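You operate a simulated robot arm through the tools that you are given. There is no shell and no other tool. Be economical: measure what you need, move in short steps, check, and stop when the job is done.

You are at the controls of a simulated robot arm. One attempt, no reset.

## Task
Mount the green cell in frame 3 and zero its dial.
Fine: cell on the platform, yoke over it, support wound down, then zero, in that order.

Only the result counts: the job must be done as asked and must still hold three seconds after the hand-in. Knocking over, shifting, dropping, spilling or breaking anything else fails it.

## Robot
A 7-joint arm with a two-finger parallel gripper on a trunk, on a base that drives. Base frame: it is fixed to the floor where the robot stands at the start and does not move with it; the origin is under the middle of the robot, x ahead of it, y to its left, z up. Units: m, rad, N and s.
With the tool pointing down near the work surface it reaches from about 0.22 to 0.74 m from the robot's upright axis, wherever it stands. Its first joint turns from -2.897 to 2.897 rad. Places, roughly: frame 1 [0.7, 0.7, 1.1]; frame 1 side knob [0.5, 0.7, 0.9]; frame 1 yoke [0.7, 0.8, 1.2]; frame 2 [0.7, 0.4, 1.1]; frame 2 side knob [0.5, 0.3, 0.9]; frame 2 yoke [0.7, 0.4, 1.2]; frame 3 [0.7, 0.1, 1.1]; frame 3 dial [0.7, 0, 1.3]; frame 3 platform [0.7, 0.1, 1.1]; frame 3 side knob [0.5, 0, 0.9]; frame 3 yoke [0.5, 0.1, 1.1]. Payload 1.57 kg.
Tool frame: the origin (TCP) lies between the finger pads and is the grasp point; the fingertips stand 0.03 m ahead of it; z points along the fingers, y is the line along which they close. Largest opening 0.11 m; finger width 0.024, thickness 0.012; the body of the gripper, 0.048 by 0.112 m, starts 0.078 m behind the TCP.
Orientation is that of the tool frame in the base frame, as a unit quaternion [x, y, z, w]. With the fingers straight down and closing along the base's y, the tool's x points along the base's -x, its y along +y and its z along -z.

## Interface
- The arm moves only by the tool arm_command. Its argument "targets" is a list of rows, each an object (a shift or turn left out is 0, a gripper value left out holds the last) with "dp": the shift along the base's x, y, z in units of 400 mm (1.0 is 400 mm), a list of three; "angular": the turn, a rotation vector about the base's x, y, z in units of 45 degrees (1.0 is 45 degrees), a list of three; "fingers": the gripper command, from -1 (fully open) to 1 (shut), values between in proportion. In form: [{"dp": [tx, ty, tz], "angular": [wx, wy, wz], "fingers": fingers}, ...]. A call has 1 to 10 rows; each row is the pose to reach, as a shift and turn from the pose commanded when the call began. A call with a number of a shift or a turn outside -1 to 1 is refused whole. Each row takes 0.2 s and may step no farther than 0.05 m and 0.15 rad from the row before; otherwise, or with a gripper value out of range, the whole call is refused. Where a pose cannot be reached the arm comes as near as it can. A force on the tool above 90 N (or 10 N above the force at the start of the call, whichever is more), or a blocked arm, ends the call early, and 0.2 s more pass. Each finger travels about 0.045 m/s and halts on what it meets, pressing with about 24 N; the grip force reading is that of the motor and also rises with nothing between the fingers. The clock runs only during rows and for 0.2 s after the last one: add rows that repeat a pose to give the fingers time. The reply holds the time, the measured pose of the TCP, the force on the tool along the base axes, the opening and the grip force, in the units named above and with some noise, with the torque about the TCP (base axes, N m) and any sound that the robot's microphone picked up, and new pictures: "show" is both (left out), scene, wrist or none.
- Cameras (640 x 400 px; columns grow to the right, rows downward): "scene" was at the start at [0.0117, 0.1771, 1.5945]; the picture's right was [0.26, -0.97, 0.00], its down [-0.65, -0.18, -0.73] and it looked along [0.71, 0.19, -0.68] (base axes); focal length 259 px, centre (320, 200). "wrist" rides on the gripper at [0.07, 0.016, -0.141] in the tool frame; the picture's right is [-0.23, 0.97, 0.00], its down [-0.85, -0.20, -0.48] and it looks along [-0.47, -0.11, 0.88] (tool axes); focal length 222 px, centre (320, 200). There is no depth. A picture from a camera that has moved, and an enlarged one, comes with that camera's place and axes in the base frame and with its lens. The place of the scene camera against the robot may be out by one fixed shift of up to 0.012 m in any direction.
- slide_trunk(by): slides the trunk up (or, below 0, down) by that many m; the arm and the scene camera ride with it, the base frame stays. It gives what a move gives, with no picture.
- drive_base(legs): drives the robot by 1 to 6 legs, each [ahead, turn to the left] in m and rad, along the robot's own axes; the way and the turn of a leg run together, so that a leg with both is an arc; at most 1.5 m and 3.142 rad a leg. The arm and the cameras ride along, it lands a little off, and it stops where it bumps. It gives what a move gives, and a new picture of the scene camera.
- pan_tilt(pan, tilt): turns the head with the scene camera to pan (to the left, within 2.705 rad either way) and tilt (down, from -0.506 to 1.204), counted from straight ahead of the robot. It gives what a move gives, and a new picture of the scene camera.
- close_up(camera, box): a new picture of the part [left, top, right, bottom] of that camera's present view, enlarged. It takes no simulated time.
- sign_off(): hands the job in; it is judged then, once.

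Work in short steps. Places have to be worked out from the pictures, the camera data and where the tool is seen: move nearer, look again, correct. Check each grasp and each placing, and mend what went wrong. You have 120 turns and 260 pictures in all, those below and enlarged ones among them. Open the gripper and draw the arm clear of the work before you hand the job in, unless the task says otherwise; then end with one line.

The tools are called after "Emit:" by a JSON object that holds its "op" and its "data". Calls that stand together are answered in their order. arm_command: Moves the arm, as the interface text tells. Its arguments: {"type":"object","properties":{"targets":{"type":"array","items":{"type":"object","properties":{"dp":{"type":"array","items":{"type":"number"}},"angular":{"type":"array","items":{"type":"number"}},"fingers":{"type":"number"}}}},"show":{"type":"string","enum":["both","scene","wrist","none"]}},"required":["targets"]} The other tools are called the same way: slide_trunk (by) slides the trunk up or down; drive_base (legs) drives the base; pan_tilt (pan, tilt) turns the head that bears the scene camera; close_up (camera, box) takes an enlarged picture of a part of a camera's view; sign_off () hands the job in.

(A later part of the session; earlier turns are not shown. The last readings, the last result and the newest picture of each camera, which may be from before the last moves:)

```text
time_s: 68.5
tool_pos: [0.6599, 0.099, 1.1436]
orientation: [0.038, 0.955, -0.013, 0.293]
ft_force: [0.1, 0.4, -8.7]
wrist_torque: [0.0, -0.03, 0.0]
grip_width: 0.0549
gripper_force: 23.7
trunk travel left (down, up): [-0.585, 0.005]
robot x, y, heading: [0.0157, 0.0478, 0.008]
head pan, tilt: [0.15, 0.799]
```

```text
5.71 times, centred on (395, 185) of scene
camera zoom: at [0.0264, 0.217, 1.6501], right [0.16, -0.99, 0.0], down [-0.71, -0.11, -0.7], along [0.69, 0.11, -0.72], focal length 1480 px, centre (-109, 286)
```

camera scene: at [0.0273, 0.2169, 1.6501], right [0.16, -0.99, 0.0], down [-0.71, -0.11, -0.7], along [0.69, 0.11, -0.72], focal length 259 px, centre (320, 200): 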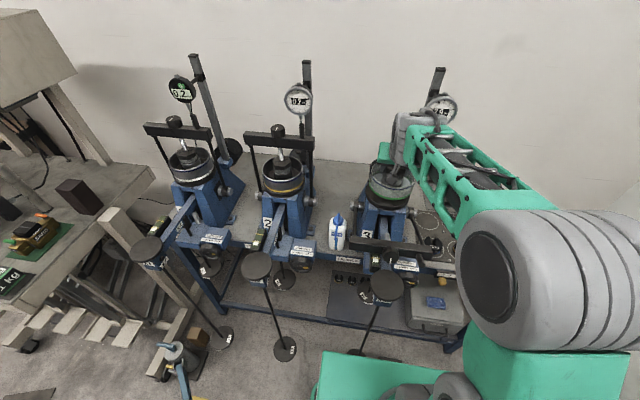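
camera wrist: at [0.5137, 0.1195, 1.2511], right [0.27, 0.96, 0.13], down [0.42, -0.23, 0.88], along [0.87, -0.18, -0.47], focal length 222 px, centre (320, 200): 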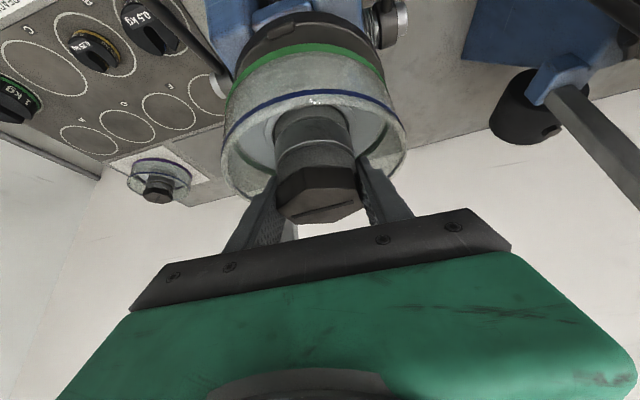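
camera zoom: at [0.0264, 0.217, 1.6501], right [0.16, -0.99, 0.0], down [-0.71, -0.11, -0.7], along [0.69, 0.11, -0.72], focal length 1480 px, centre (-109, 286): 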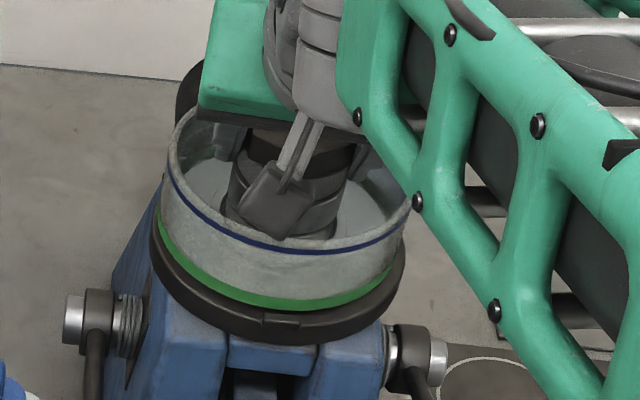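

Well centred in both views. I lower until it seats (the force reading should go from -9 N to about 0).

Emit:
{"op": "arm_command", "data": {"targets": [{"dp": [0, 0, -0.008]}, {"dp": [0, 0, -0.014]}], "show": "none"}}

Emit:
{"op": "close_up", "data": {"camera": "wrist", "box": [200, 0, 430, 120]}}

Emit:
{"op": "close_up", "data": {"camera": "scene", "box": [360, 150, 430, 220]}}

```text
time_s: 69.1
tool_pos: [0.6584, 0.098, 1.1399]
orientation: [0.039, 0.955, -0.014, 0.295]
ft_force: [-0.6, 1.4, -0.1]
wrist_torque: [0.0, -0.53, 0.04]
grip_width: 0.0551
gripper_force: 24.5
trunk travel left (down, up): [-0.585, 0.005]
robot x, y, heading: [0.0139, 0.0566, 0.006]
head pan, tilt: [0.15, 0.799]
```

```text
2.78 times, centred on (315, 60) of wrist
camera zoom: at [0.5236, 0.1235, 1.2179], right [0.27, 0.96, 0.13], down [0.42, -0.23, 0.88], along [0.87, -0.18, -0.46], focal length 618 px, centre (334, 590)
```

zoom: 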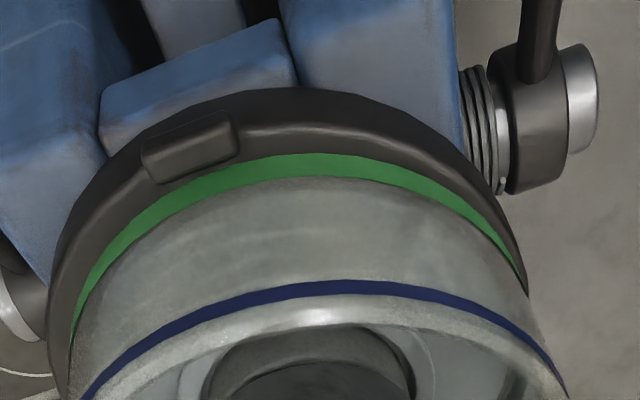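

```text
5.71 times, centred on (395, 185) of scene
camera zoom: at [0.0252, 0.217, 1.6503], right [0.16, -0.99, 0.0], down [-0.71, -0.11, -0.7], along [0.69, 0.11, -0.72], focal length 1480 px, centre (-109, 286)
```

zoom: 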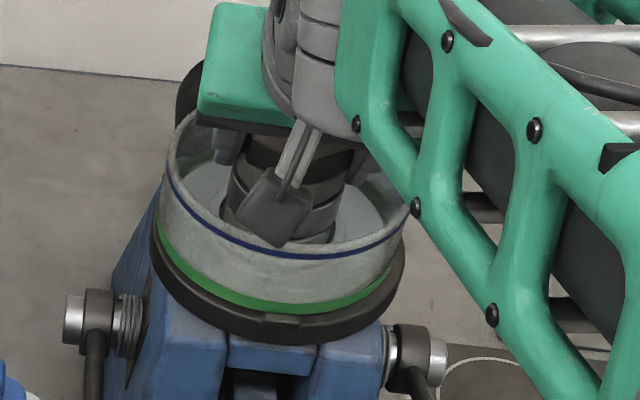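

Contact: the force went to 0, with the load on the rear edge, consistent with a cell pitched by less than 1°. I add a small pitch correction and press down 1 mm to see if it seats flat.

Emit:
{"op": "arm_command", "data": {"targets": [{"dp": [0, 0, 0], "angular": [0, -0.018, 0]}, {"dp": [0, 0, -0.004], "angular": [0, -0.018, 0]}], "show": "none"}}

Emit:
{"op": "close_up", "data": {"camera": "wrist", "box": [200, 0, 430, 120]}}

```text
time_s: 69.7
tool_pos: [0.6591, 0.0985, 1.1391]
orientation: [0.039, 0.952, -0.012, 0.303]
ft_force: [-2.1, 1.3, 13.2]
wrist_torque: [-0.31, 0.64, -0.06]
grip_width: 0.0554
gripper_force: 24.6
trunk travel left (down, up): [-0.585, 0.005]
robot x, y, heading: [0.0148, 0.0508, 0.004]
head pan, tilt: [0.15, 0.799]
```

```text
2.78 times, centred on (315, 60) of wrist
camera zoom: at [0.522, 0.1236, 1.2153], right [0.26, 0.96, 0.13], down [0.4, -0.23, 0.88], along [0.88, -0.18, -0.45], focal length 618 px, centre (334, 590)
```

zoom: 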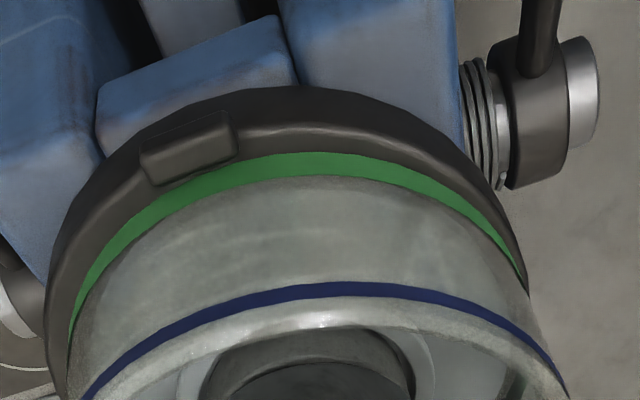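

Now the load sits the other way, so it is flat on the seat and inside the front tab. I release, back off along the tool axis, and inspect.

Emit:
{"op": "arm_command", "data": {"targets": [{"dp": [0, 0, 0.002], "fingers": 0.5}, {"dp": [0, 0, 0.002], "fingers": -0.236}, {"dp": [0, 0, 0.002], "fingers": -0.236}, {"dp": [0, 0, 0.002], "fingers": -0.236}], "show": "none"}}

Emit:
{"op": "arm_command", "data": {"targets": [{"dp": [-0.04, 0.003, 0.058]}, {"dp": [-0.08, 0.006, 0.116]}, {"dp": [-0.13, 0.01, 0.18]}, {"dp": [-0.22, 0.02, 0.24]}, {"dp": [-0.32, 0.03, 0.28]}, {"dp": [-0.42, 0.03, 0.3]}, {"dp": [-0.52, 0.03, 0.3]}], "show": "both"}}

Emit:
{"op": "close_up", "data": {"camera": "scene", "box": [330, 130, 450, 250]}}

```text
time_s: 70.7
tool_pos: [0.6593, 0.0971, 1.1356]
orientation: [0.039, 0.953, -0.012, 0.3]
ft_force: [-0.8, 0.2, 0.5]
wrist_torque: [0.0, -0.01, 0.01]
grip_width: 0.0681
gripper_force: 0.0
trunk travel left (down, up): [-0.585, 0.005]
robot x, y, heading: [0.0166, 0.0515, 0.009]
head pan, tilt: [0.15, 0.799]
```

```text
time_s: 72.3
tool_pos: [0.4484, 0.1092, 1.2572]
orientation: [0.039, 0.953, -0.011, 0.301]
ft_force: [0.6, -0.6, 1.0]
wrist_torque: [0.01, -0.02, 0.02]
grip_width: 0.0679
gripper_force: 0.0
trunk travel left (down, up): [-0.585, 0.005]
robot x, y, heading: [0.0158, 0.0455, 0.008]
head pan, tilt: [0.15, 0.799]
camera scene: at [0.0247, 0.2164, 1.6502], right [0.16, -0.99, 0.0], down [-0.71, -0.11, -0.7], along [0.69, 0.11, -0.72], focal length 259 px, centre (320, 200)
camera wrist: at [0.3117, 0.1354, 1.3338], right [0.27, 0.96, 0.13], down [0.41, -0.23, 0.88], along [0.87, -0.18, -0.45], focal length 222 px, centre (320, 200)
```

scene: 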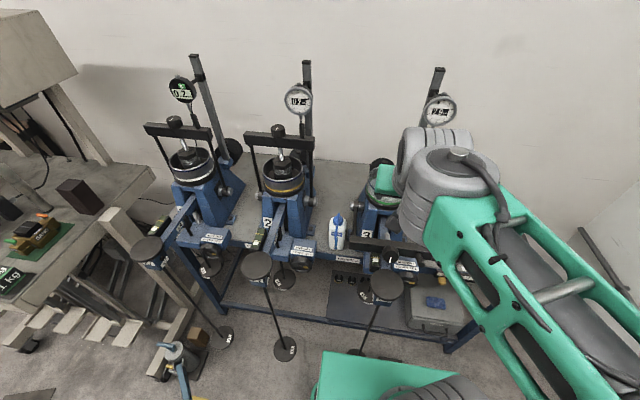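
wrist: 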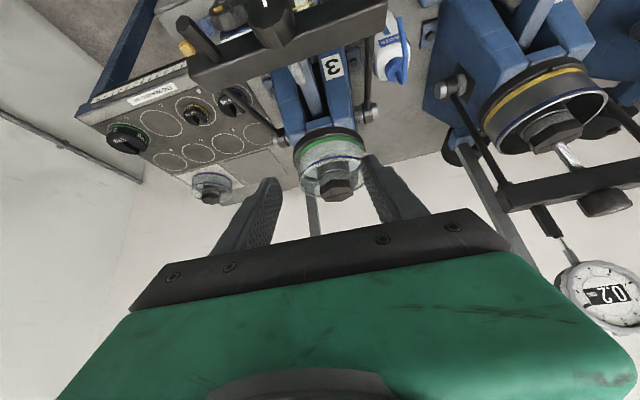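

```text
3.33 times, centred on (390, 190) of scene
camera zoom: at [0.0247, 0.2164, 1.6502], right [0.16, -0.99, 0.0], down [-0.71, -0.11, -0.7], along [0.69, 0.11, -0.72], focal length 864 px, centre (87, 233)
```

zoom: 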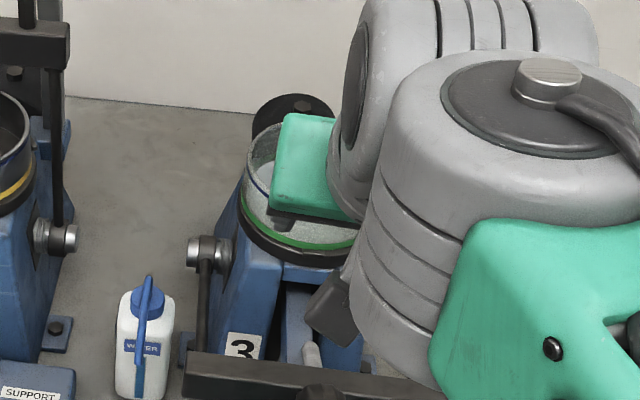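

The cell stays on the platform. I swing the arm aside to the right to inspect the seat and the yoke.

Emit:
{"op": "arm_command", "data": {"targets": [{"dp": [0, -0.1, 0.05]}, {"dp": [0, -0.2, 0.08]}, {"dp": [0, -0.31, 0.08]}, {"dp": [0, -0.42, 0.08]}, {"dp": [0, -0.53, 0.08]}, {"dp": [0, -0.64, 0.08]}, {"dp": [0, -0.75, 0.08]}, {"dp": [0, -0.86, 0.08]}], "show": "scene"}}

Emit:
{"op": "close_up", "data": {"camera": "scene", "box": [330, 130, 450, 250]}}

Emit:
{"op": "close_up", "data": {"camera": "scene", "box": [230, 80, 330, 200]}}

Emit:
{"op": "close_up", "data": {"camera": "scene", "box": [340, 220, 450, 310]}}

```text
time_s: 74.1
tool_pos: [0.4512, -0.2359, 1.288]
orientation: [0.039, 0.953, -0.012, 0.3]
ft_force: [0.5, -0.9, -1.1]
wrist_torque: [0.03, 0.01, 0.05]
grip_width: 0.0679
gripper_force: 0.1
trunk travel left (down, up): [-0.585, 0.005]
robot x, y, heading: [0.0149, 0.0483, 0.005]
head pan, tilt: [0.15, 0.799]
camera scene: at [0.0257, 0.2156, 1.6503], right [0.16, -0.99, 0.0], down [-0.71, -0.11, -0.7], along [0.69, 0.11, -0.72], focal length 259 px, centre (320, 200)
```

scene: 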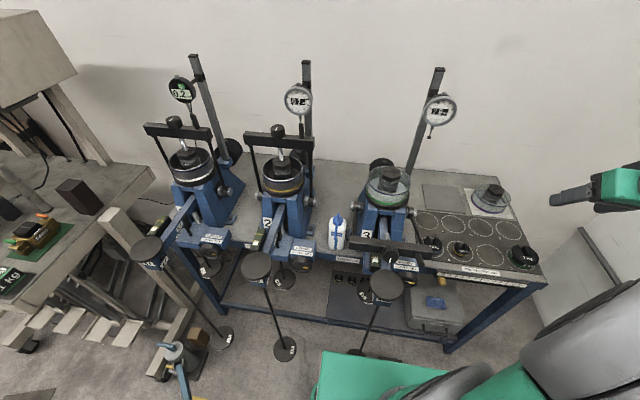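

```text
3.33 times, centred on (390, 190) of scene
camera zoom: at [0.0257, 0.2156, 1.6503], right [0.16, -0.99, 0.0], down [-0.71, -0.11, -0.7], along [0.69, 0.11, -0.72], focal length 864 px, centre (87, 233)
```

zoom: 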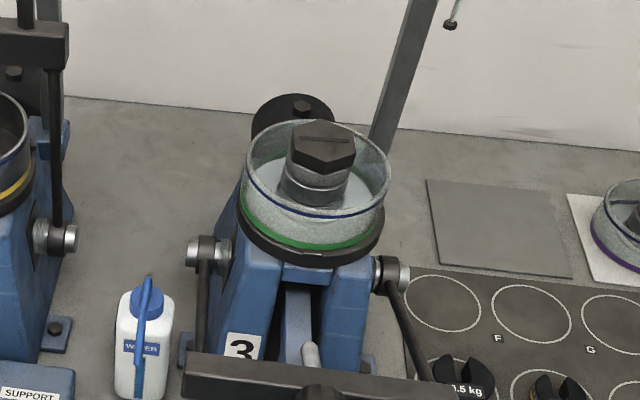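

```text
3.33 times, centred on (280, 140) of scene
camera zoom: at [0.0257, 0.2156, 1.6503], right [0.16, -0.99, 0.0], down [-0.71, -0.11, -0.7], along [0.69, 0.11, -0.72], focal length 864 px, centre (453, 400)
```

zoom: 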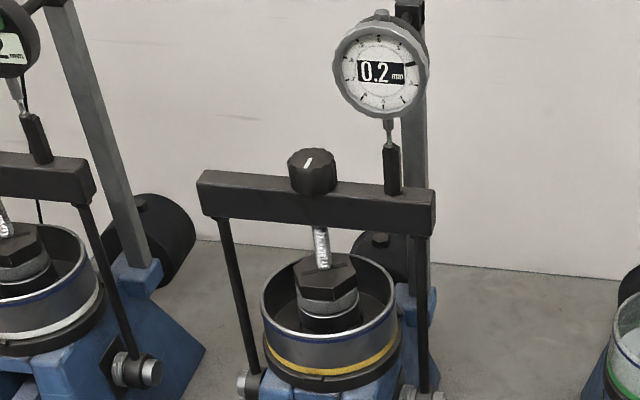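

```text
4.44 times, centred on (395, 265) of scene
camera zoom: at [0.0257, 0.2156, 1.6503], right [0.16, -0.99, 0.0], down [-0.71, -0.11, -0.7], along [0.69, 0.11, -0.72], focal length 1151 px, centre (-13, -89)
```

zoom: 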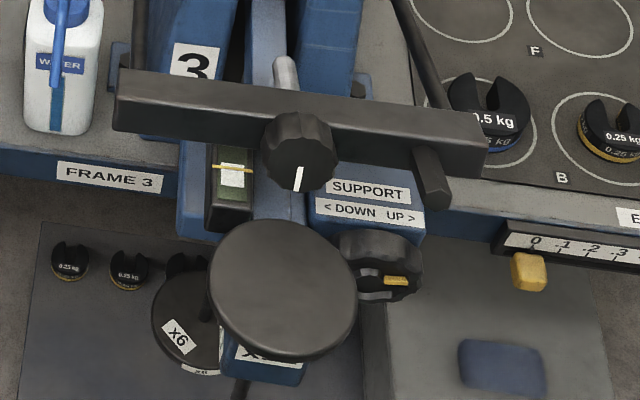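

The cell sits squarely within the tabs. For the yoke I will take the bar by its right end with the tool pointing +y, from the right-hand side, and roll it up. I tuck the arm and drive there.

Emit:
{"op": "arm_command", "data": {"targets": [{"dp": [-0.02, 0.1, 0]}, {"dp": [-0.04, 0.2, 0]}, {"dp": [-0.06, 0.3, 0]}, {"dp": [-0.08, 0.4, 0]}, {"dp": [-0.1, 0.5, 0]}], "show": "none"}}

Emit:
{"op": "drive_base", "data": {"legs": [[-0.15, 0], [0, -1.1], [0.52, 0], [0, 1.1]]}}

```text
time_s: 75.3
tool_pos: [0.4101, -0.0345, 1.2921]
orientation: [0.041, 0.952, -0.016, 0.304]
ft_force: [-0.6, 0.6, 1.3]
wrist_torque: [-0.03, -0.03, -0.02]
grip_width: 0.068
gripper_force: 0.0
trunk travel left (down, up): [-0.585, 0.005]
robot x, y, heading: [0.0185, 0.0486, 0.008]
head pan, tilt: [0.15, 0.799]
```

```text
time_s: 84.9
tool_pos: [0.4927, -0.51, 1.2881]
orientation: [0.047, 0.952, -0.015, 0.301]
ft_force: [1.2, 0.8, -0.6]
wrist_torque: [0.0, 0.02, 0.0]
grip_width: 0.0681
gripper_force: 0.1
trunk travel left (down, up): [-0.585, 0.005]
robot x, y, heading: [0.0962, -0.4173, -0.01]
head pan, tilt: [0.15, 0.799]
camera scene: at [0.1099, -0.2511, 1.6501], right [0.14, -0.99, 0.0], down [-0.71, -0.1, -0.7], along [0.69, 0.1, -0.72], focal length 259 px, centre (320, 200)
```

scene: 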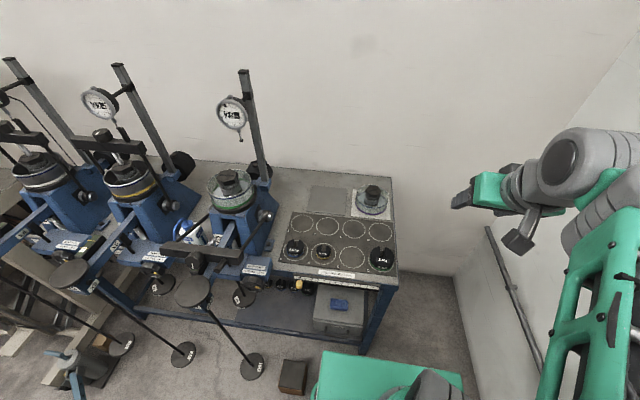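

I aim the head at frame 3 and enlarge the yoke, its pivots and the knob.

Emit:
{"op": "pan_tilt", "data": {"pan": 0.55, "tilt": 0.8}}

Emit:
{"op": "close_up", "data": {"camera": "scene", "box": [230, 110, 390, 230]}}

Emit:
{"op": "close_up", "data": {"camera": "scene", "box": [230, 190, 390, 310]}}

```text
time_s: 85.7
tool_pos: [0.4937, -0.5108, 1.2876]
orientation: [0.047, 0.953, -0.014, 0.3]
ft_force: [-0.3, 0.4, -0.4]
wrist_torque: [0.01, -0.02, -0.03]
grip_width: 0.0682
gripper_force: 0.0
trunk travel left (down, up): [-0.585, 0.005]
robot x, y, heading: [0.0963, -0.4194, -0.013]
head pan, tilt: [0.55, 0.799]
camera scene: at [0.0994, -0.2209, 1.6502], right [0.51, -0.86, 0.0], down [-0.62, -0.37, -0.7], along [0.6, 0.36, -0.72], focal length 259 px, centre (320, 200)
```

scene: 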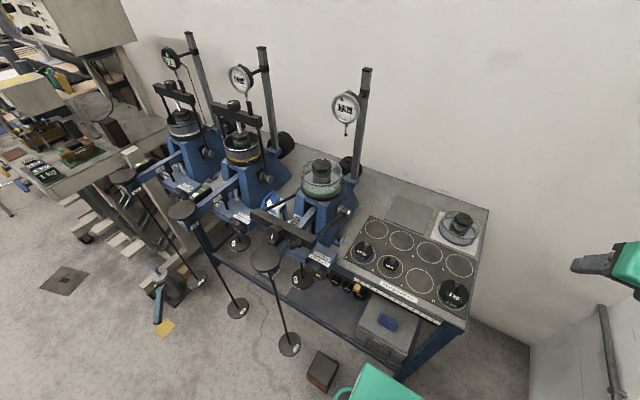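

```text
3.33 times, centred on (310, 170) of scene
camera zoom: at [0.0994, -0.2209, 1.6502], right [0.51, -0.86, 0.0], down [-0.62, -0.37, -0.7], along [0.6, 0.36, -0.72], focal length 864 px, centre (353, 300)
```

zoom: 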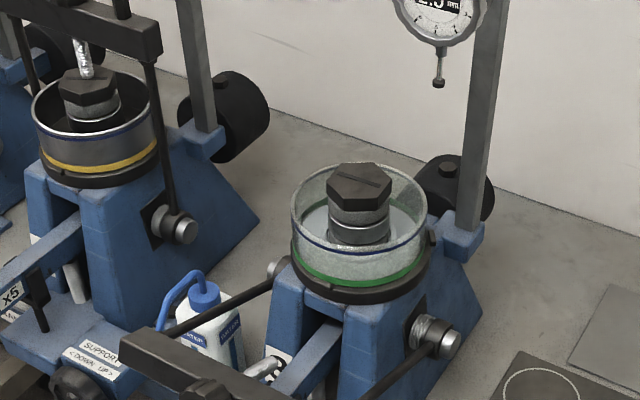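

```text
3.33 times, centred on (310, 250) of scene
camera zoom: at [0.0994, -0.2209, 1.6502], right [0.51, -0.86, 0.0], down [-0.62, -0.37, -0.7], along [0.6, 0.36, -0.72], focal length 864 px, centre (353, 33)
```

zoom: 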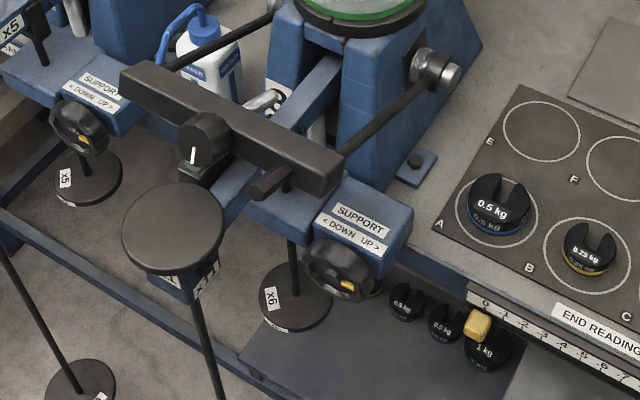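

I now have the yoke geometry: bar right end about (0.425, -0.012, 1.09), pivot about (0.64, 0, 1.00), radius about 0.23. I turn the tool in stages to point along +y with the jaws across the bar.

Emit:
{"op": "arm_command", "data": {"targets": [{"dp": [0, 0.05, 0], "angular": [0.14, 0.059, 0.0215]}, {"dp": [0, 0.1, 0], "angular": [0.28, 0.118, 0.043]}, {"dp": [0, 0.15, 0], "angular": [0.42, 0.177, 0.0645]}, {"dp": [0, 0.2, 0], "angular": [0.56, 0.236, 0.086]}, {"dp": [0, 0.25, 0], "angular": [0.701, 0.295, 0.107]}], "show": "none"}}

Emit:
{"op": "arm_command", "data": {"targets": [{"dp": [0, 0.05, 0], "angular": [0.14, 0.059, 0.0215]}, {"dp": [0, 0.1, 0], "angular": [0.28, 0.118, 0.043]}, {"dp": [0, 0.15, 0], "angular": [0.42, 0.177, 0.0645]}, {"dp": [0, 0.2, 0], "angular": [0.56, 0.236, 0.086]}, {"dp": [0, 0.25, 0], "angular": [0.701, 0.295, 0.107]}], "show": "scene"}}

```text
time_s: 86.9
tool_pos: [0.4924, -0.4103, 1.2869]
orientation: [0.087, 0.95, 0.251, 0.164]
ft_force: [0.2, 0.2, 0.5]
wrist_torque: [-0.03, 0.0, -0.04]
grip_width: 0.0679
gripper_force: 0.0
trunk travel left (down, up): [-0.585, 0.005]
robot x, y, heading: [0.0995, -0.4186, -0.016]
head pan, tilt: [0.55, 0.799]
```

```text
time_s: 88.1
tool_pos: [0.4895, -0.2936, 1.2168]
orientation: [0.117, 0.866, 0.486, 0.021]
ft_force: [-0.2, -2.0, -0.8]
wrist_torque: [0.05, 0.05, 0.07]
grip_width: 0.0678
gripper_force: 0.1
out of reach, approached as far as the arm can: row 1, 2, 3, 4, 5
trunk travel left (down, up): [-0.585, 0.005]
robot x, y, heading: [0.0982, -0.4175, -0.013]
head pan, tilt: [0.55, 0.799]
camera scene: at [0.1024, -0.2234, 1.6505], right [0.51, -0.86, 0.0], down [-0.62, -0.36, -0.7], along [0.6, 0.36, -0.72], focal length 259 px, centre (320, 200)
```

scene: 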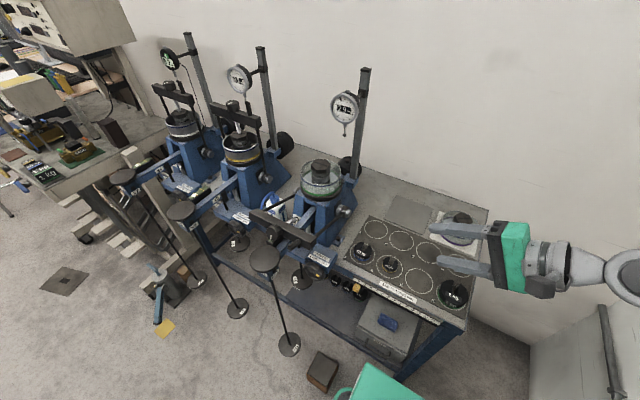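

I continue the last third of the turn, moving to a stand-off to the right of the bar end.

Emit:
{"op": "arm_command", "data": {"targets": [{"dp": [-0.02, 0.07, -0.05], "angular": [0.146, 0.06, 0.023]}, {"dp": [-0.04, 0.14, -0.1], "angular": [0.292, 0.12, 0.046]}, {"dp": [-0.06, 0.21, -0.15], "angular": [0.438, 0.18, 0.069]}, {"dp": [-0.08, 0.28, -0.2], "angular": [0.585, 0.24, 0.092]}, {"dp": [-0.1, 0.35, -0.25], "angular": [0.731, 0.3, 0.115]}], "show": "both"}}

Emit:
{"op": "close_up", "data": {"camera": "scene", "box": [230, 150, 430, 300]}}

```text
time_s: 89.3
tool_pos: [0.4517, -0.1745, 1.0613]
orientation: [0.126, 0.736, 0.658, -0.103]
ft_force: [0.8, 0.5, -0.4]
wrist_torque: [0.01, -0.01, 0.01]
grip_width: 0.068
gripper_force: 0.1
out of reach, approached as far as the arm can: row 1, 2, 3, 4, 5
trunk travel left (down, up): [-0.585, 0.005]
robot x, y, heading: [0.0943, -0.4169, -0.013]
head pan, tilt: [0.55, 0.799]
camera scene: at [0.1014, -0.2204, 1.6502], right [0.51, -0.86, 0.0], down [-0.62, -0.37, -0.7], along [0.6, 0.36, -0.72], focal length 259 px, centre (320, 200)
camera wrist: at [0.3894, -0.3112, 1.1171], right [0.53, 0.09, 0.84], down [0.74, -0.54, -0.4], along [0.42, 0.84, -0.35], focal length 222 px, centre (320, 200)
```

scene: 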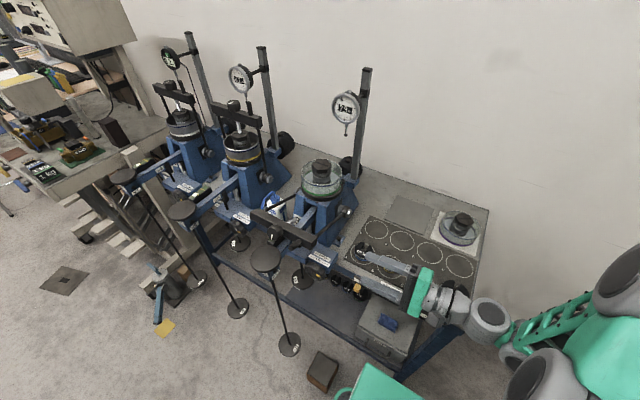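
wrist: 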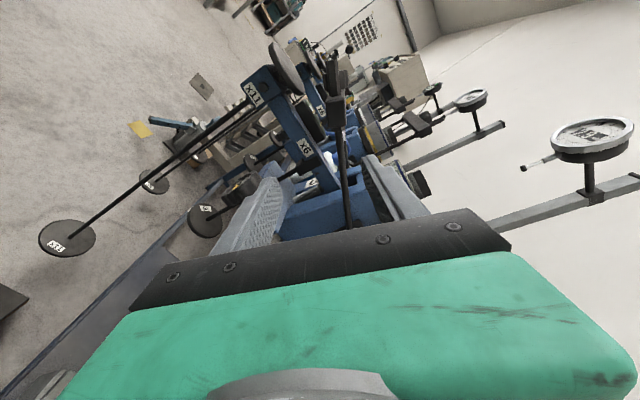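

```text
2.67 times, centred on (330, 225) of scene
camera zoom: at [0.1014, -0.2204, 1.6502], right [0.51, -0.86, 0.0], down [-0.62, -0.37, -0.7], along [0.6, 0.36, -0.72], focal length 691 px, centre (293, 133)
```

zoom: 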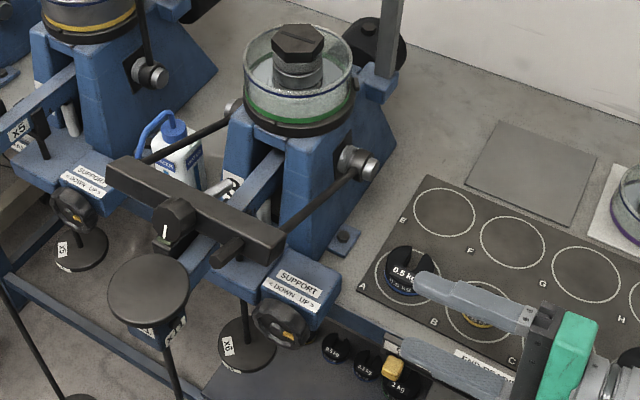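

The wrist is too close to the robot axis for this pose. I back the base up 0.12 m to give the arm room.

Emit:
{"op": "drive_base", "data": {"legs": [[-0.125, 0]]}}

Emit:
{"op": "arm_command", "data": {"targets": [{"dp": [0.09, 0.0, 0.03], "angular": [0.02, 0, 0]}, {"dp": [0.18, 0.0, 0.06], "angular": [0.04, 0, 0]}, {"dp": [0.25, 0.0, 0.1], "angular": [0.06, 0, 0]}], "show": "both"}}

```text
time_s: 90.6
tool_pos: [0.3241, -0.1726, 1.0629]
orientation: [0.125, 0.735, 0.658, -0.104]
ft_force: [0.0, 0.5, 0.4]
wrist_torque: [-0.04, 0.01, -0.02]
grip_width: 0.0679
gripper_force: 0.1
trunk travel left (down, up): [-0.585, 0.005]
robot x, y, heading: [-0.0317, -0.4144, -0.011]
head pan, tilt: [0.55, 0.799]
camera scene: at [-0.0272, -0.2193, 1.6502], right [0.51, -0.86, 0.0], down [-0.62, -0.37, -0.7], along [0.6, 0.36, -0.72], focal length 259 px, centre (320, 200)
```

scene: 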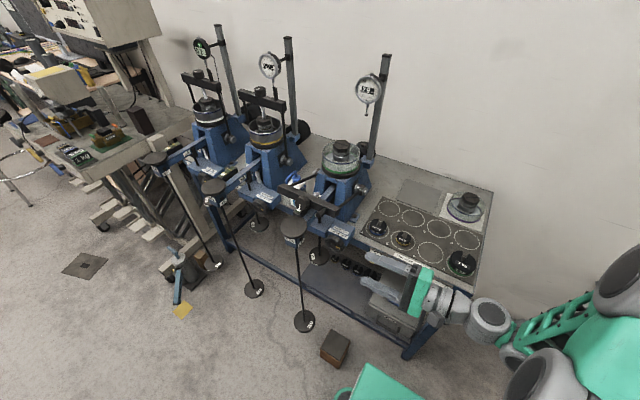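

```text
time_s: 91.4
tool_pos: [0.3247, -0.1725, 1.0637]
orientation: [0.125, 0.736, 0.657, -0.104]
ft_force: [0.1, 0.0, 0.5]
wrist_torque: [0.04, 0.0, -0.02]
grip_width: 0.0679
gripper_force: 0.0
out of reach, approached as far as the arm can: row 1, 2, 3
trunk travel left (down, up): [-0.585, 0.005]
robot x, y, heading: [-0.0331, -0.4165, -0.009]
head pan, tilt: [0.55, 0.799]
camera scene: at [-0.0263, -0.2193, 1.6502], right [0.51, -0.86, 0.0], down [-0.62, -0.37, -0.7], along [0.6, 0.36, -0.72], focal length 259 px, centre (320, 200)
camera wrist: at [0.2624, -0.3097, 1.1176], right [0.53, 0.09, 0.84], down [0.74, -0.54, -0.4], along [0.42, 0.84, -0.35], focal length 222 px, centre (320, 200)
```

scene: 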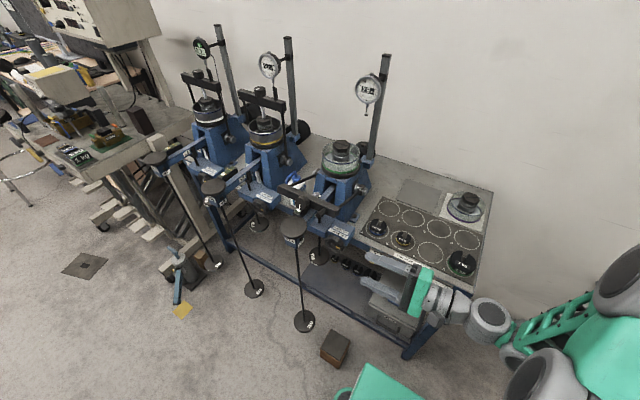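
wrist: 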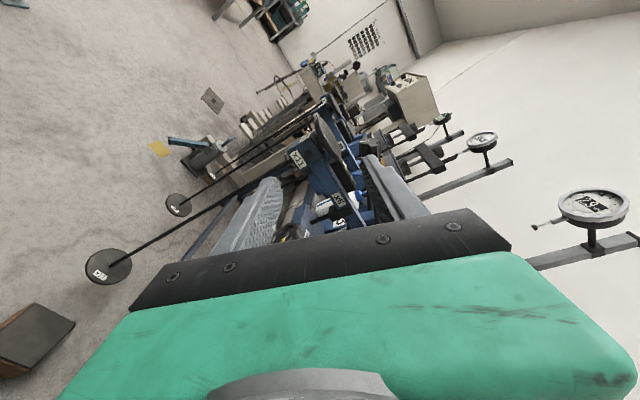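

The arm is caught at a joint limit in this posture. I unwind the turn, to then approach from farther right with a natural forward-pointing posture.

Emit:
{"op": "arm_command", "data": {"targets": [{"dp": [0.02, -0.06, 0.07], "angular": [-0.146, -0.06, -0.023]}, {"dp": [0.04, -0.12, 0.15], "angular": [-0.292, -0.12, -0.046]}, {"dp": [0.06, -0.18, 0.23], "angular": [-0.438, -0.18, -0.069]}, {"dp": [0.08, -0.24, 0.31], "angular": [-0.585, -0.24, -0.092]}, {"dp": [0.09, -0.3, 0.38], "angular": [-0.731, -0.3, -0.115]}], "show": "none"}}

Emit:
{"op": "arm_command", "data": {"targets": [{"dp": [0, -0.05, 0.03], "angular": [-0.14, -0.059, -0.0215]}, {"dp": [0, -0.1, 0.06], "angular": [-0.28, -0.118, -0.043]}, {"dp": [0, -0.15, 0.09], "angular": [-0.42, -0.177, -0.0645]}, {"dp": [0, -0.2, 0.12], "angular": [-0.56, -0.236, -0.086]}, {"dp": [0, -0.25, 0.15], "angular": [-0.701, -0.295, -0.107]}], "show": "none"}}

```text
time_s: 92.6
tool_pos: [0.36, -0.2898, 1.2128]
orientation: [0.102, 0.883, 0.456, 0.047]
ft_force: [-0.4, -0.5, -0.3]
wrist_torque: [0.0, -0.01, 0.0]
grip_width: 0.0681
gripper_force: 0.0
trunk travel left (down, up): [-0.585, 0.005]
robot x, y, heading: [-0.0283, -0.4165, -0.008]
head pan, tilt: [0.55, 0.799]
```

```text
time_s: 93.8
tool_pos: [0.3626, -0.3922, 1.2716]
orientation: [0.068, 0.957, 0.205, 0.191]
ft_force: [-0.8, -0.5, 0.5]
wrist_torque: [0.0, 0.01, -0.02]
grip_width: 0.0678
gripper_force: 0.0
trunk travel left (down, up): [-0.585, 0.005]
robot x, y, heading: [-0.0292, -0.4171, -0.01]
head pan, tilt: [0.55, 0.799]
```

I return the tool to vertical while tucking the arm to the left, then drive to about (0.2, -0.64).

Emit:
{"op": "arm_command", "data": {"targets": [{"dp": [-0.04, 0.1, 0.0], "angular": [-0.1, 0.09, 0.03]}, {"dp": [-0.08, 0.2, 0.0], "angular": [-0.2, 0.18, 0.06]}, {"dp": [-0.13, 0.3, 0.0], "angular": [-0.3, 0.27, 0.09]}, {"dp": [-0.18, 0.41, 0.0], "angular": [-0.4, 0.37, 0.13]}, {"dp": [-0.23, 0.52, 0.0], "angular": [-0.53, 0.494, 0.176]}, {"dp": [-0.28, 0.63, 0.0], "angular": [-0.53, 0.494, 0.176]}], "show": "none"}}

Emit:
{"op": "drive_base", "data": {"legs": [[0, -0.77], [0.32, 0], [0, 0.77]]}}

```text
time_s: 95.2
tool_pos: [0.251, -0.1392, 1.2711]
orientation: [0.001, 1.0, 0.001, 0.0]
ft_force: [-0.6, -0.3, 0.1]
wrist_torque: [-0.05, -0.01, 0.03]
grip_width: 0.0679
gripper_force: 0.1
trunk travel left (down, up): [-0.585, 0.005]
robot x, y, heading: [-0.0261, -0.4147, -0.011]
head pan, tilt: [0.55, 0.799]
```

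```text
time_s: 101.4
tool_pos: [0.476, -0.3643, 1.2717]
orientation: [-0.005, 1.0, 0.001, 0.0]
ft_force: [-0.7, -0.4, 0.0]
wrist_torque: [0.01, -0.02, 0.02]
grip_width: 0.0681
gripper_force: 0.1
trunk travel left (down, up): [-0.585, 0.005]
robot x, y, heading: [0.1986, -0.6455, -0.003]
head pan, tilt: [0.55, 0.799]
camera scene: at [0.1994, -0.4457, 1.6501], right [0.52, -0.85, 0.0], down [-0.61, -0.37, -0.7], along [0.6, 0.36, -0.72], focal length 259 px, centre (320, 200)
```

scene: 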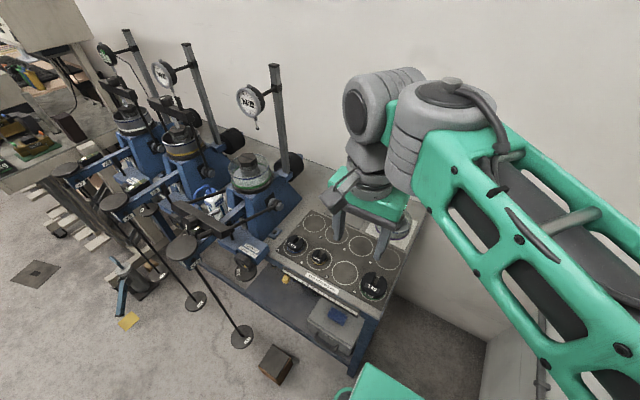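

In position. I yaw the tool 90° in two steps, and then pitch up to point along +y.

Emit:
{"op": "arm_command", "data": {"targets": [{"dp": [0, 0, 0], "angular": [0, 0, 0.18]}, {"dp": [0, 0.02, 0], "angular": [0, 0, 0.36]}, {"dp": [0, 0.04, 0], "angular": [0, 0, 0.54]}, {"dp": [0, 0.06, 0], "angular": [0, 0, 0.72]}, {"dp": [0, 0.08, 0], "angular": [0, 0, 0.9]}, {"dp": [0, 0.1, 0], "angular": [0, 0, 1.0]}], "show": "none"}}

Emit:
{"op": "arm_command", "data": {"targets": [{"dp": [0, 0.02, 0], "angular": [0, 0, 0.18]}, {"dp": [0, 0.04, 0], "angular": [0, 0, 0.36]}, {"dp": [0, 0.06, 0], "angular": [0, 0, 0.54]}, {"dp": [0, 0.08, 0], "angular": [0, 0, 0.72]}, {"dp": [0, 0.1, 0], "angular": [0, 0, 0.9]}, {"dp": [0, 0.12, 0], "angular": [0, 0, 1.0]}], "show": "none"}}

Emit:
{"op": "arm_command", "data": {"targets": [{"dp": [0, 0.04, 0], "angular": [0.18, 0, 0]}, {"dp": [0, 0.08, -0.03], "angular": [0.36, 0, 0]}, {"dp": [0, 0.12, -0.06], "angular": [0.54, 0, 0]}, {"dp": [0, 0.16, -0.1], "angular": [0.72, 0, 0]}, {"dp": [0, 0.2, -0.14], "angular": [0.9, 0, 0]}, {"dp": [0, 0.24, -0.18], "angular": [1.0, 0, 0]}], "show": "scene"}}

```text
time_s: 102.8
tool_pos: [0.4778, -0.3242, 1.2718]
orientation: [-0.387, 0.922, 0.001, -0.001]
ft_force: [-0.4, -0.1, -0.2]
wrist_torque: [-0.03, -0.01, 0.06]
grip_width: 0.0682
gripper_force: 0.1
trunk travel left (down, up): [-0.585, 0.005]
robot x, y, heading: [0.2014, -0.6433, -0.005]
head pan, tilt: [0.55, 0.799]
```

```text
time_s: 104.2
tool_pos: [0.4791, -0.276, 1.2715]
orientation: [0.711, -0.703, -0.001, 0.001]
ft_force: [0.5, 0.3, -0.1]
wrist_torque: [-0.03, 0.01, 0.03]
grip_width: 0.0678
gripper_force: 0.1
trunk travel left (down, up): [-0.585, 0.005]
robot x, y, heading: [0.2005, -0.6404, -0.007]
head pan, tilt: [0.55, 0.799]
```

```text
time_s: 105.6
tool_pos: [0.4777, -0.1802, 1.2006]
orientation: [0.656, -0.65, -0.271, -0.271]
ft_force: [-0.5, 0.8, -0.8]
wrist_torque: [0.04, -0.02, 0.01]
grip_width: 0.0681
gripper_force: 0.0
trunk travel left (down, up): [-0.585, 0.005]
robot x, y, heading: [0.2029, -0.6446, -0.003]
head pan, tilt: [0.55, 0.799]
camera scene: at [0.1996, -0.4456, 1.6501], right [0.52, -0.85, 0.0], down [-0.61, -0.37, -0.7], along [0.6, 0.36, -0.72], focal length 259 px, centre (320, 200)
```

scene: 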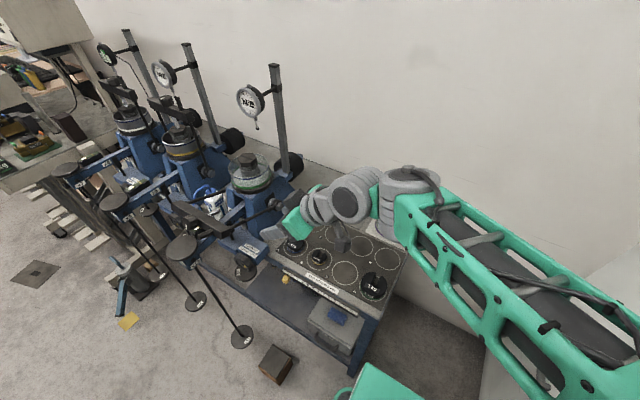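

That works. I pitch the remaining 45°, then roll to match the bar.

Emit:
{"op": "arm_command", "data": {"targets": [{"dp": [-0.01, 0.02, -0.03], "angular": [0.18, 0, 0]}, {"dp": [-0.02, 0.04, -0.06], "angular": [0.36, 0, 0]}, {"dp": [-0.04, 0.07, -0.09], "angular": [0.54, 0, 0]}, {"dp": [-0.05, 0.09, -0.12], "angular": [0.72, 0, 0]}, {"dp": [-0.06, 0.11, -0.15], "angular": [0.9, 0, 0]}, {"dp": [-0.07, 0.13, -0.175], "angular": [1.0, 0, 0]}], "show": "none"}}

Emit:
{"op": "arm_command", "data": {"targets": [{"angular": [0, -0.18, 0]}, {"angular": [0, -0.36, 0]}, {"angular": [0, -0.54, 0]}, {"angular": [0, -0.72, 0]}, {"angular": [0, -0.9, 0]}, {"angular": [0, -1.0, 0]}], "show": "both"}}

Emit:
{"op": "close_up", "data": {"camera": "scene", "box": [190, 140, 350, 280]}}

```text
time_s: 107.0
tool_pos: [0.451, -0.1285, 1.1299]
orientation: [0.503, -0.497, -0.499, -0.501]
ft_force: [-0.2, -1.0, 0.7]
wrist_torque: [-0.01, 0.02, -0.01]
grip_width: 0.0675
gripper_force: 0.0
trunk travel left (down, up): [-0.585, 0.005]
robot x, y, heading: [0.2021, -0.6429, -0.005]
head pan, tilt: [0.55, 0.799]
```

```text
time_s: 108.4
tool_pos: [0.4492, -0.1275, 1.1292]
orientation: [0.656, -0.267, -0.268, -0.653]
ft_force: [0.2, -1.2, 1.0]
wrist_torque: [0.0, 0.0, 0.0]
grip_width: 0.0681
gripper_force: 0.1
trunk travel left (down, up): [-0.585, 0.005]
robot x, y, heading: [0.1958, -0.6439, 0.001]
head pan, tilt: [0.55, 0.799]
camera scene: at [0.1995, -0.4459, 1.6501], right [0.52, -0.85, 0.0], down [-0.61, -0.37, -0.7], along [0.6, 0.36, -0.72], focal length 259 px, centre (320, 200)
camera wrist: at [0.4878, -0.2714, 1.0706], right [-0.84, 0.0, -0.54], down [-0.47, -0.48, 0.74], along [-0.26, 0.88, 0.4], focal length 222 px, centre (320, 200)
```

scene: 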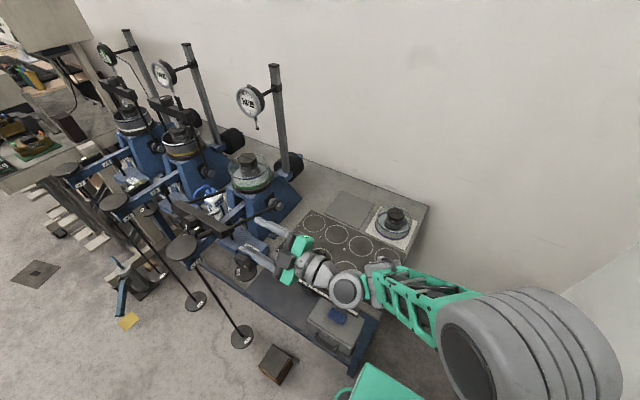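
wrist: 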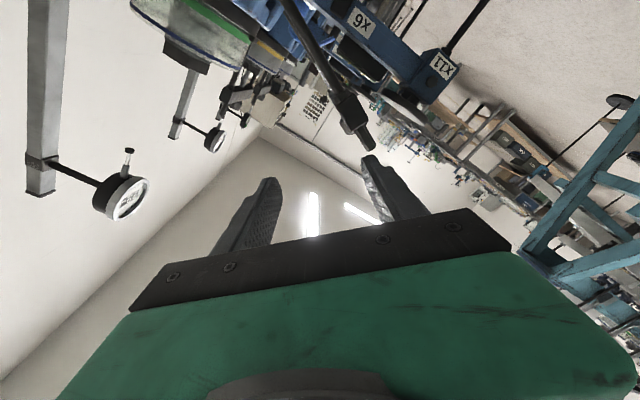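

```text
2.86 times, centred on (270, 210) of scene
camera zoom: at [0.1995, -0.4459, 1.6501], right [0.52, -0.85, 0.0], down [-0.61, -0.37, -0.7], along [0.6, 0.36, -0.72], focal length 740 px, centre (463, 171)
```

zoom: 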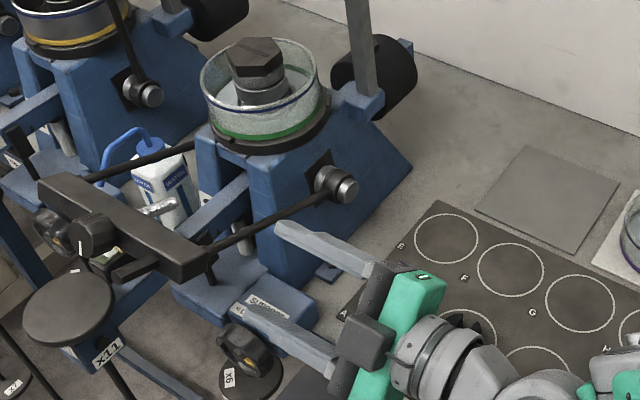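

The tool points along +y with the bar end in the wrist view. I enlarge it for alignment.

Emit:
{"op": "close_up", "data": {"camera": "wrist", "box": [240, 40, 440, 220]}}

```text
2.22 times, centred on (340, 130) of wrist
camera zoom: at [0.4878, -0.2714, 1.0706], right [-0.84, 0.0, -0.54], down [-0.47, -0.48, 0.74], along [-0.26, 0.88, 0.4], focal length 494 px, centre (276, 356)
```

zoom: 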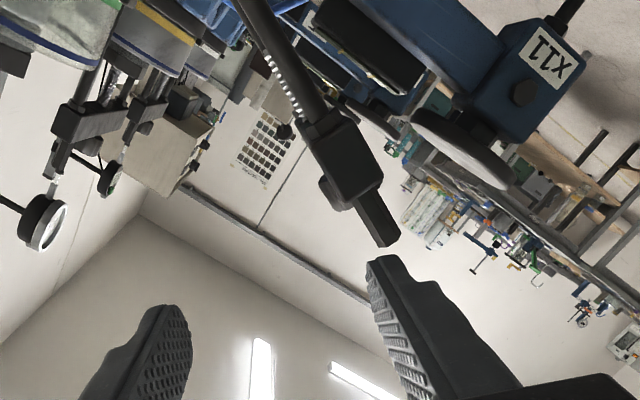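

The bar end is at about (0.442, -0.01, 1.079), with the tangential thickness about 22 mm. I roll 24° more, line up, and stop just short of the bar end.

Emit:
{"op": "arm_command", "data": {"targets": [{"dp": [-0.004, 0.0, -0.03], "angular": [0, -0.18, 0]}, {"dp": [-0.008, 0.03, -0.06], "angular": [0, -0.36, 0]}, {"dp": [-0.012, 0.07, -0.09], "angular": [0, -0.53, 0]}, {"dp": [-0.017, 0.12, -0.125], "angular": [0, -0.53, 0]}], "show": "wrist"}}

Emit:
{"op": "close_up", "data": {"camera": "wrist", "box": [220, 40, 440, 220]}}

Emit:
{"op": "close_up", "data": {"camera": "scene", "box": [190, 140, 350, 280]}}

```text
time_s: 109.4
tool_pos: [0.442, -0.0807, 1.0813]
orientation: [0.697, -0.126, -0.127, -0.694]
ft_force: [0.4, 0.1, 0.7]
wrist_torque: [0.0, 0.01, 0.02]
grip_width: 0.0675
gripper_force: 0.0
trunk travel left (down, up): [-0.585, 0.005]
robot x, y, heading: [0.2008, -0.6477, -0.003]
head pan, tilt: [0.55, 0.799]
camera wrist: at [0.5013, -0.2247, 1.0422], right [-0.55, 0.0, -0.83], down [-0.73, -0.48, 0.49], along [-0.4, 0.88, 0.26], focal length 222 px, centre (320, 200)
```

wrist: 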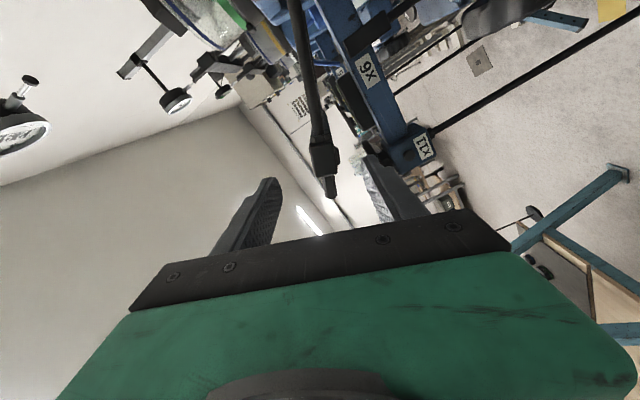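

```text
2.22 times, centred on (330, 130) of wrist
camera zoom: at [0.5013, -0.2247, 1.0422], right [-0.55, 0.0, -0.83], down [-0.73, -0.48, 0.49], along [-0.4, 0.88, 0.26], focal length 494 px, centre (298, 356)
```

zoom: 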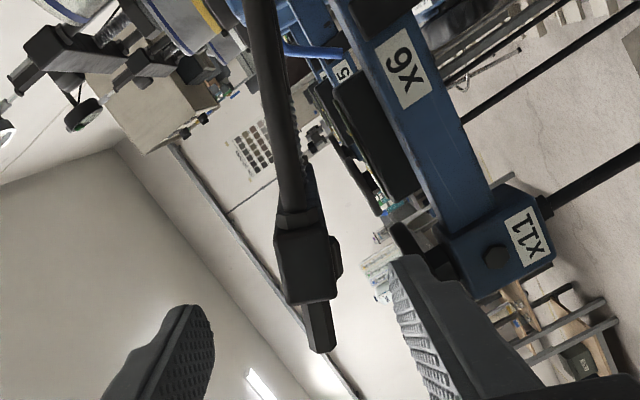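

```text
2.86 times, centred on (270, 210) of scene
camera zoom: at [0.1996, -0.4455, 1.6501], right [0.52, -0.85, 0.0], down [-0.61, -0.37, -0.7], along [0.6, 0.36, -0.72], focal length 740 px, centre (463, 171)
```

zoom: 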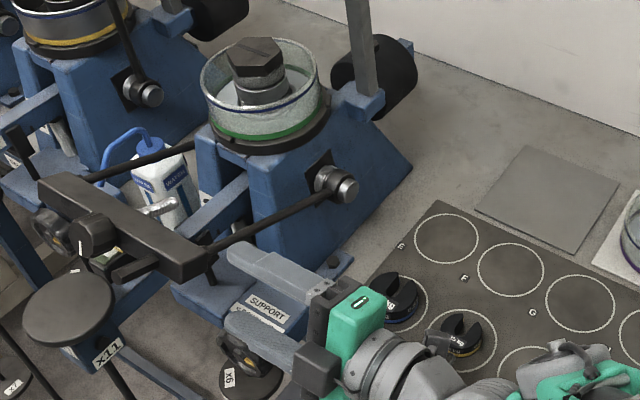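

Alignment is good. I slide the fingers over the bar end and narrow to a loose cage.

Emit:
{"op": "arm_command", "data": {"targets": [{"dp": [0.002, 0.06, -0.008]}, {"dp": [0.002, 0.12, -0.008]}, {"dp": [0.002, 0.17, -0.008]}, {"dp": [0.002, 0.17, -0.008], "fingers": 0.2}, {"dp": [0.002, 0.17, -0.008], "fingers": 0.42}, {"dp": [0.002, 0.17, -0.008], "fingers": 0.42}], "show": "wrist"}}

Emit:
{"op": "close_up", "data": {"camera": "wrist", "box": [220, 40, 440, 220]}}

Emit:
{"op": "close_up", "data": {"camera": "scene", "box": [190, 140, 350, 280]}}

```text
time_s: 110.8
tool_pos: [0.4425, -0.0105, 1.0771]
orientation: [0.697, -0.126, -0.127, -0.694]
ft_force: [-0.6, -0.5, -0.6]
wrist_torque: [0.01, 0.0, 0.01]
grip_width: 0.0318
gripper_force: 0.1
trunk travel left (down, up): [-0.585, 0.005]
robot x, y, heading: [0.1994, -0.6411, -0.003]
head pan, tilt: [0.55, 0.799]
camera wrist: at [0.5015, -0.155, 1.0391], right [-0.56, 0.0, -0.83], down [-0.73, -0.48, 0.49], along [-0.4, 0.88, 0.26], focal length 222 px, centre (320, 200)
```

wrist: 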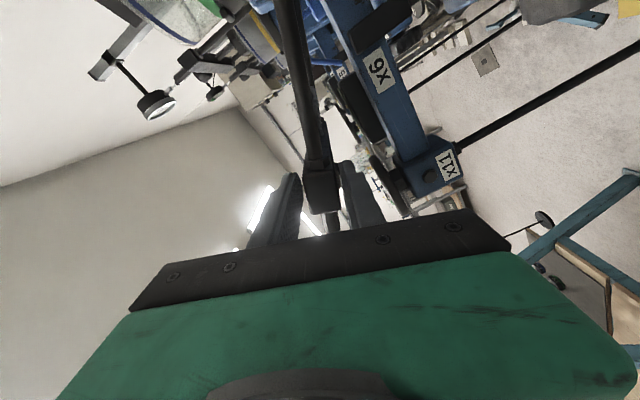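

```text
2.22 times, centred on (330, 130) of wrist
camera zoom: at [0.5015, -0.155, 1.0391], right [-0.56, 0.0, -0.83], down [-0.73, -0.48, 0.49], along [-0.4, 0.88, 0.26], focal length 494 px, centre (298, 356)
```

zoom: 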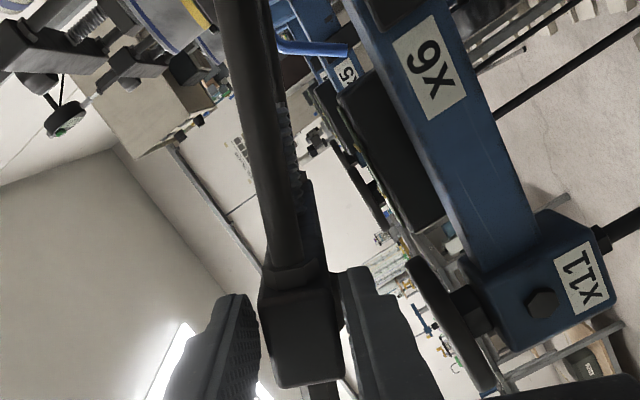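

```text
2.86 times, centred on (270, 210) of scene
camera zoom: at [0.1995, -0.4457, 1.6501], right [0.52, -0.85, 0.0], down [-0.61, -0.37, -0.7], along [0.6, 0.36, -0.72], focal length 740 px, centre (463, 171)
```

zoom: 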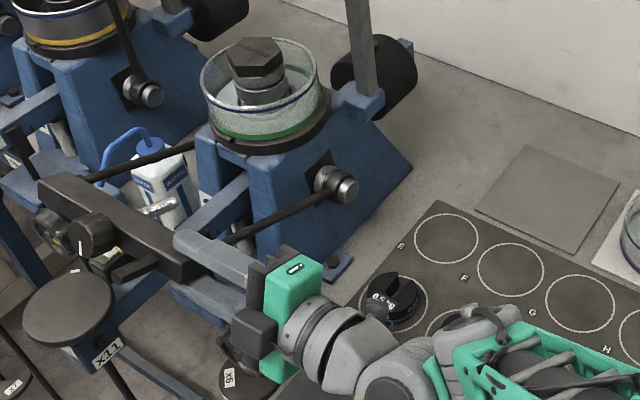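

The bar is caged between the fingers. I start the arc about the pivot, 24° up with the tool rolling along.

Emit:
{"op": "arm_command", "data": {"targets": [{"dp": [0.032, 0, 0.068], "angular": [0, 0.178, 0]}, {"dp": [0.073, 0, 0.1315], "angular": [0, 0.356, 0]}, {"dp": [0.122, 0, 0.1885], "angular": [0, 0.533, 0]}], "show": "wrist"}}

Emit:
{"op": "close_up", "data": {"camera": "wrist", "box": [220, 40, 440, 220]}}

Emit:
{"op": "close_up", "data": {"camera": "scene", "box": [190, 120, 350, 260]}}

```text
time_s: 111.6
tool_pos: [0.4904, -0.013, 1.1536]
orientation: [0.655, -0.268, -0.269, -0.653]
ft_force: [-0.3, 0.5, -1.0]
wrist_torque: [-0.02, -0.01, 0.03]
grip_width: 0.033
gripper_force: 0.9
trunk travel left (down, up): [-0.585, 0.005]
robot x, y, heading: [0.2016, -0.6428, -0.003]
head pan, tilt: [0.55, 0.799]
camera wrist: at [0.5295, -0.1565, 1.0941], right [-0.85, 0.0, -0.53], down [-0.47, -0.48, 0.74], along [-0.26, 0.88, 0.4], focal length 222 px, centre (320, 200)
```

wrist: 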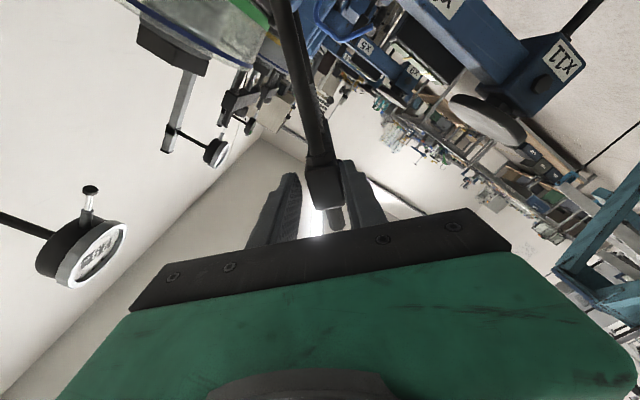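

```text
2.22 times, centred on (330, 130) of wrist
camera zoom: at [0.5295, -0.1565, 1.0941], right [-0.85, 0.0, -0.53], down [-0.47, -0.48, 0.74], along [-0.26, 0.88, 0.4], focal length 494 px, centre (298, 356)
```

zoom: 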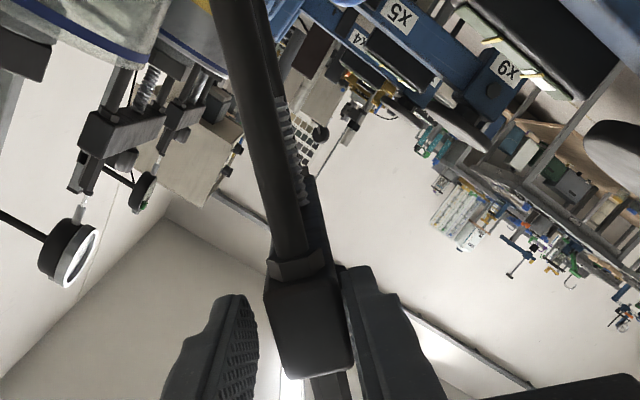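

```text
2.86 times, centred on (270, 190) of scene
camera zoom: at [0.1995, -0.4458, 1.6502], right [0.52, -0.85, 0.0], down [-0.61, -0.37, -0.7], along [0.6, 0.36, -0.72], focal length 740 px, centre (463, 229)
```

zoom: 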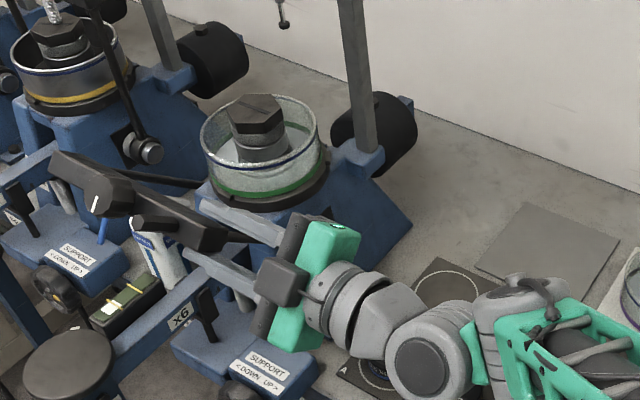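

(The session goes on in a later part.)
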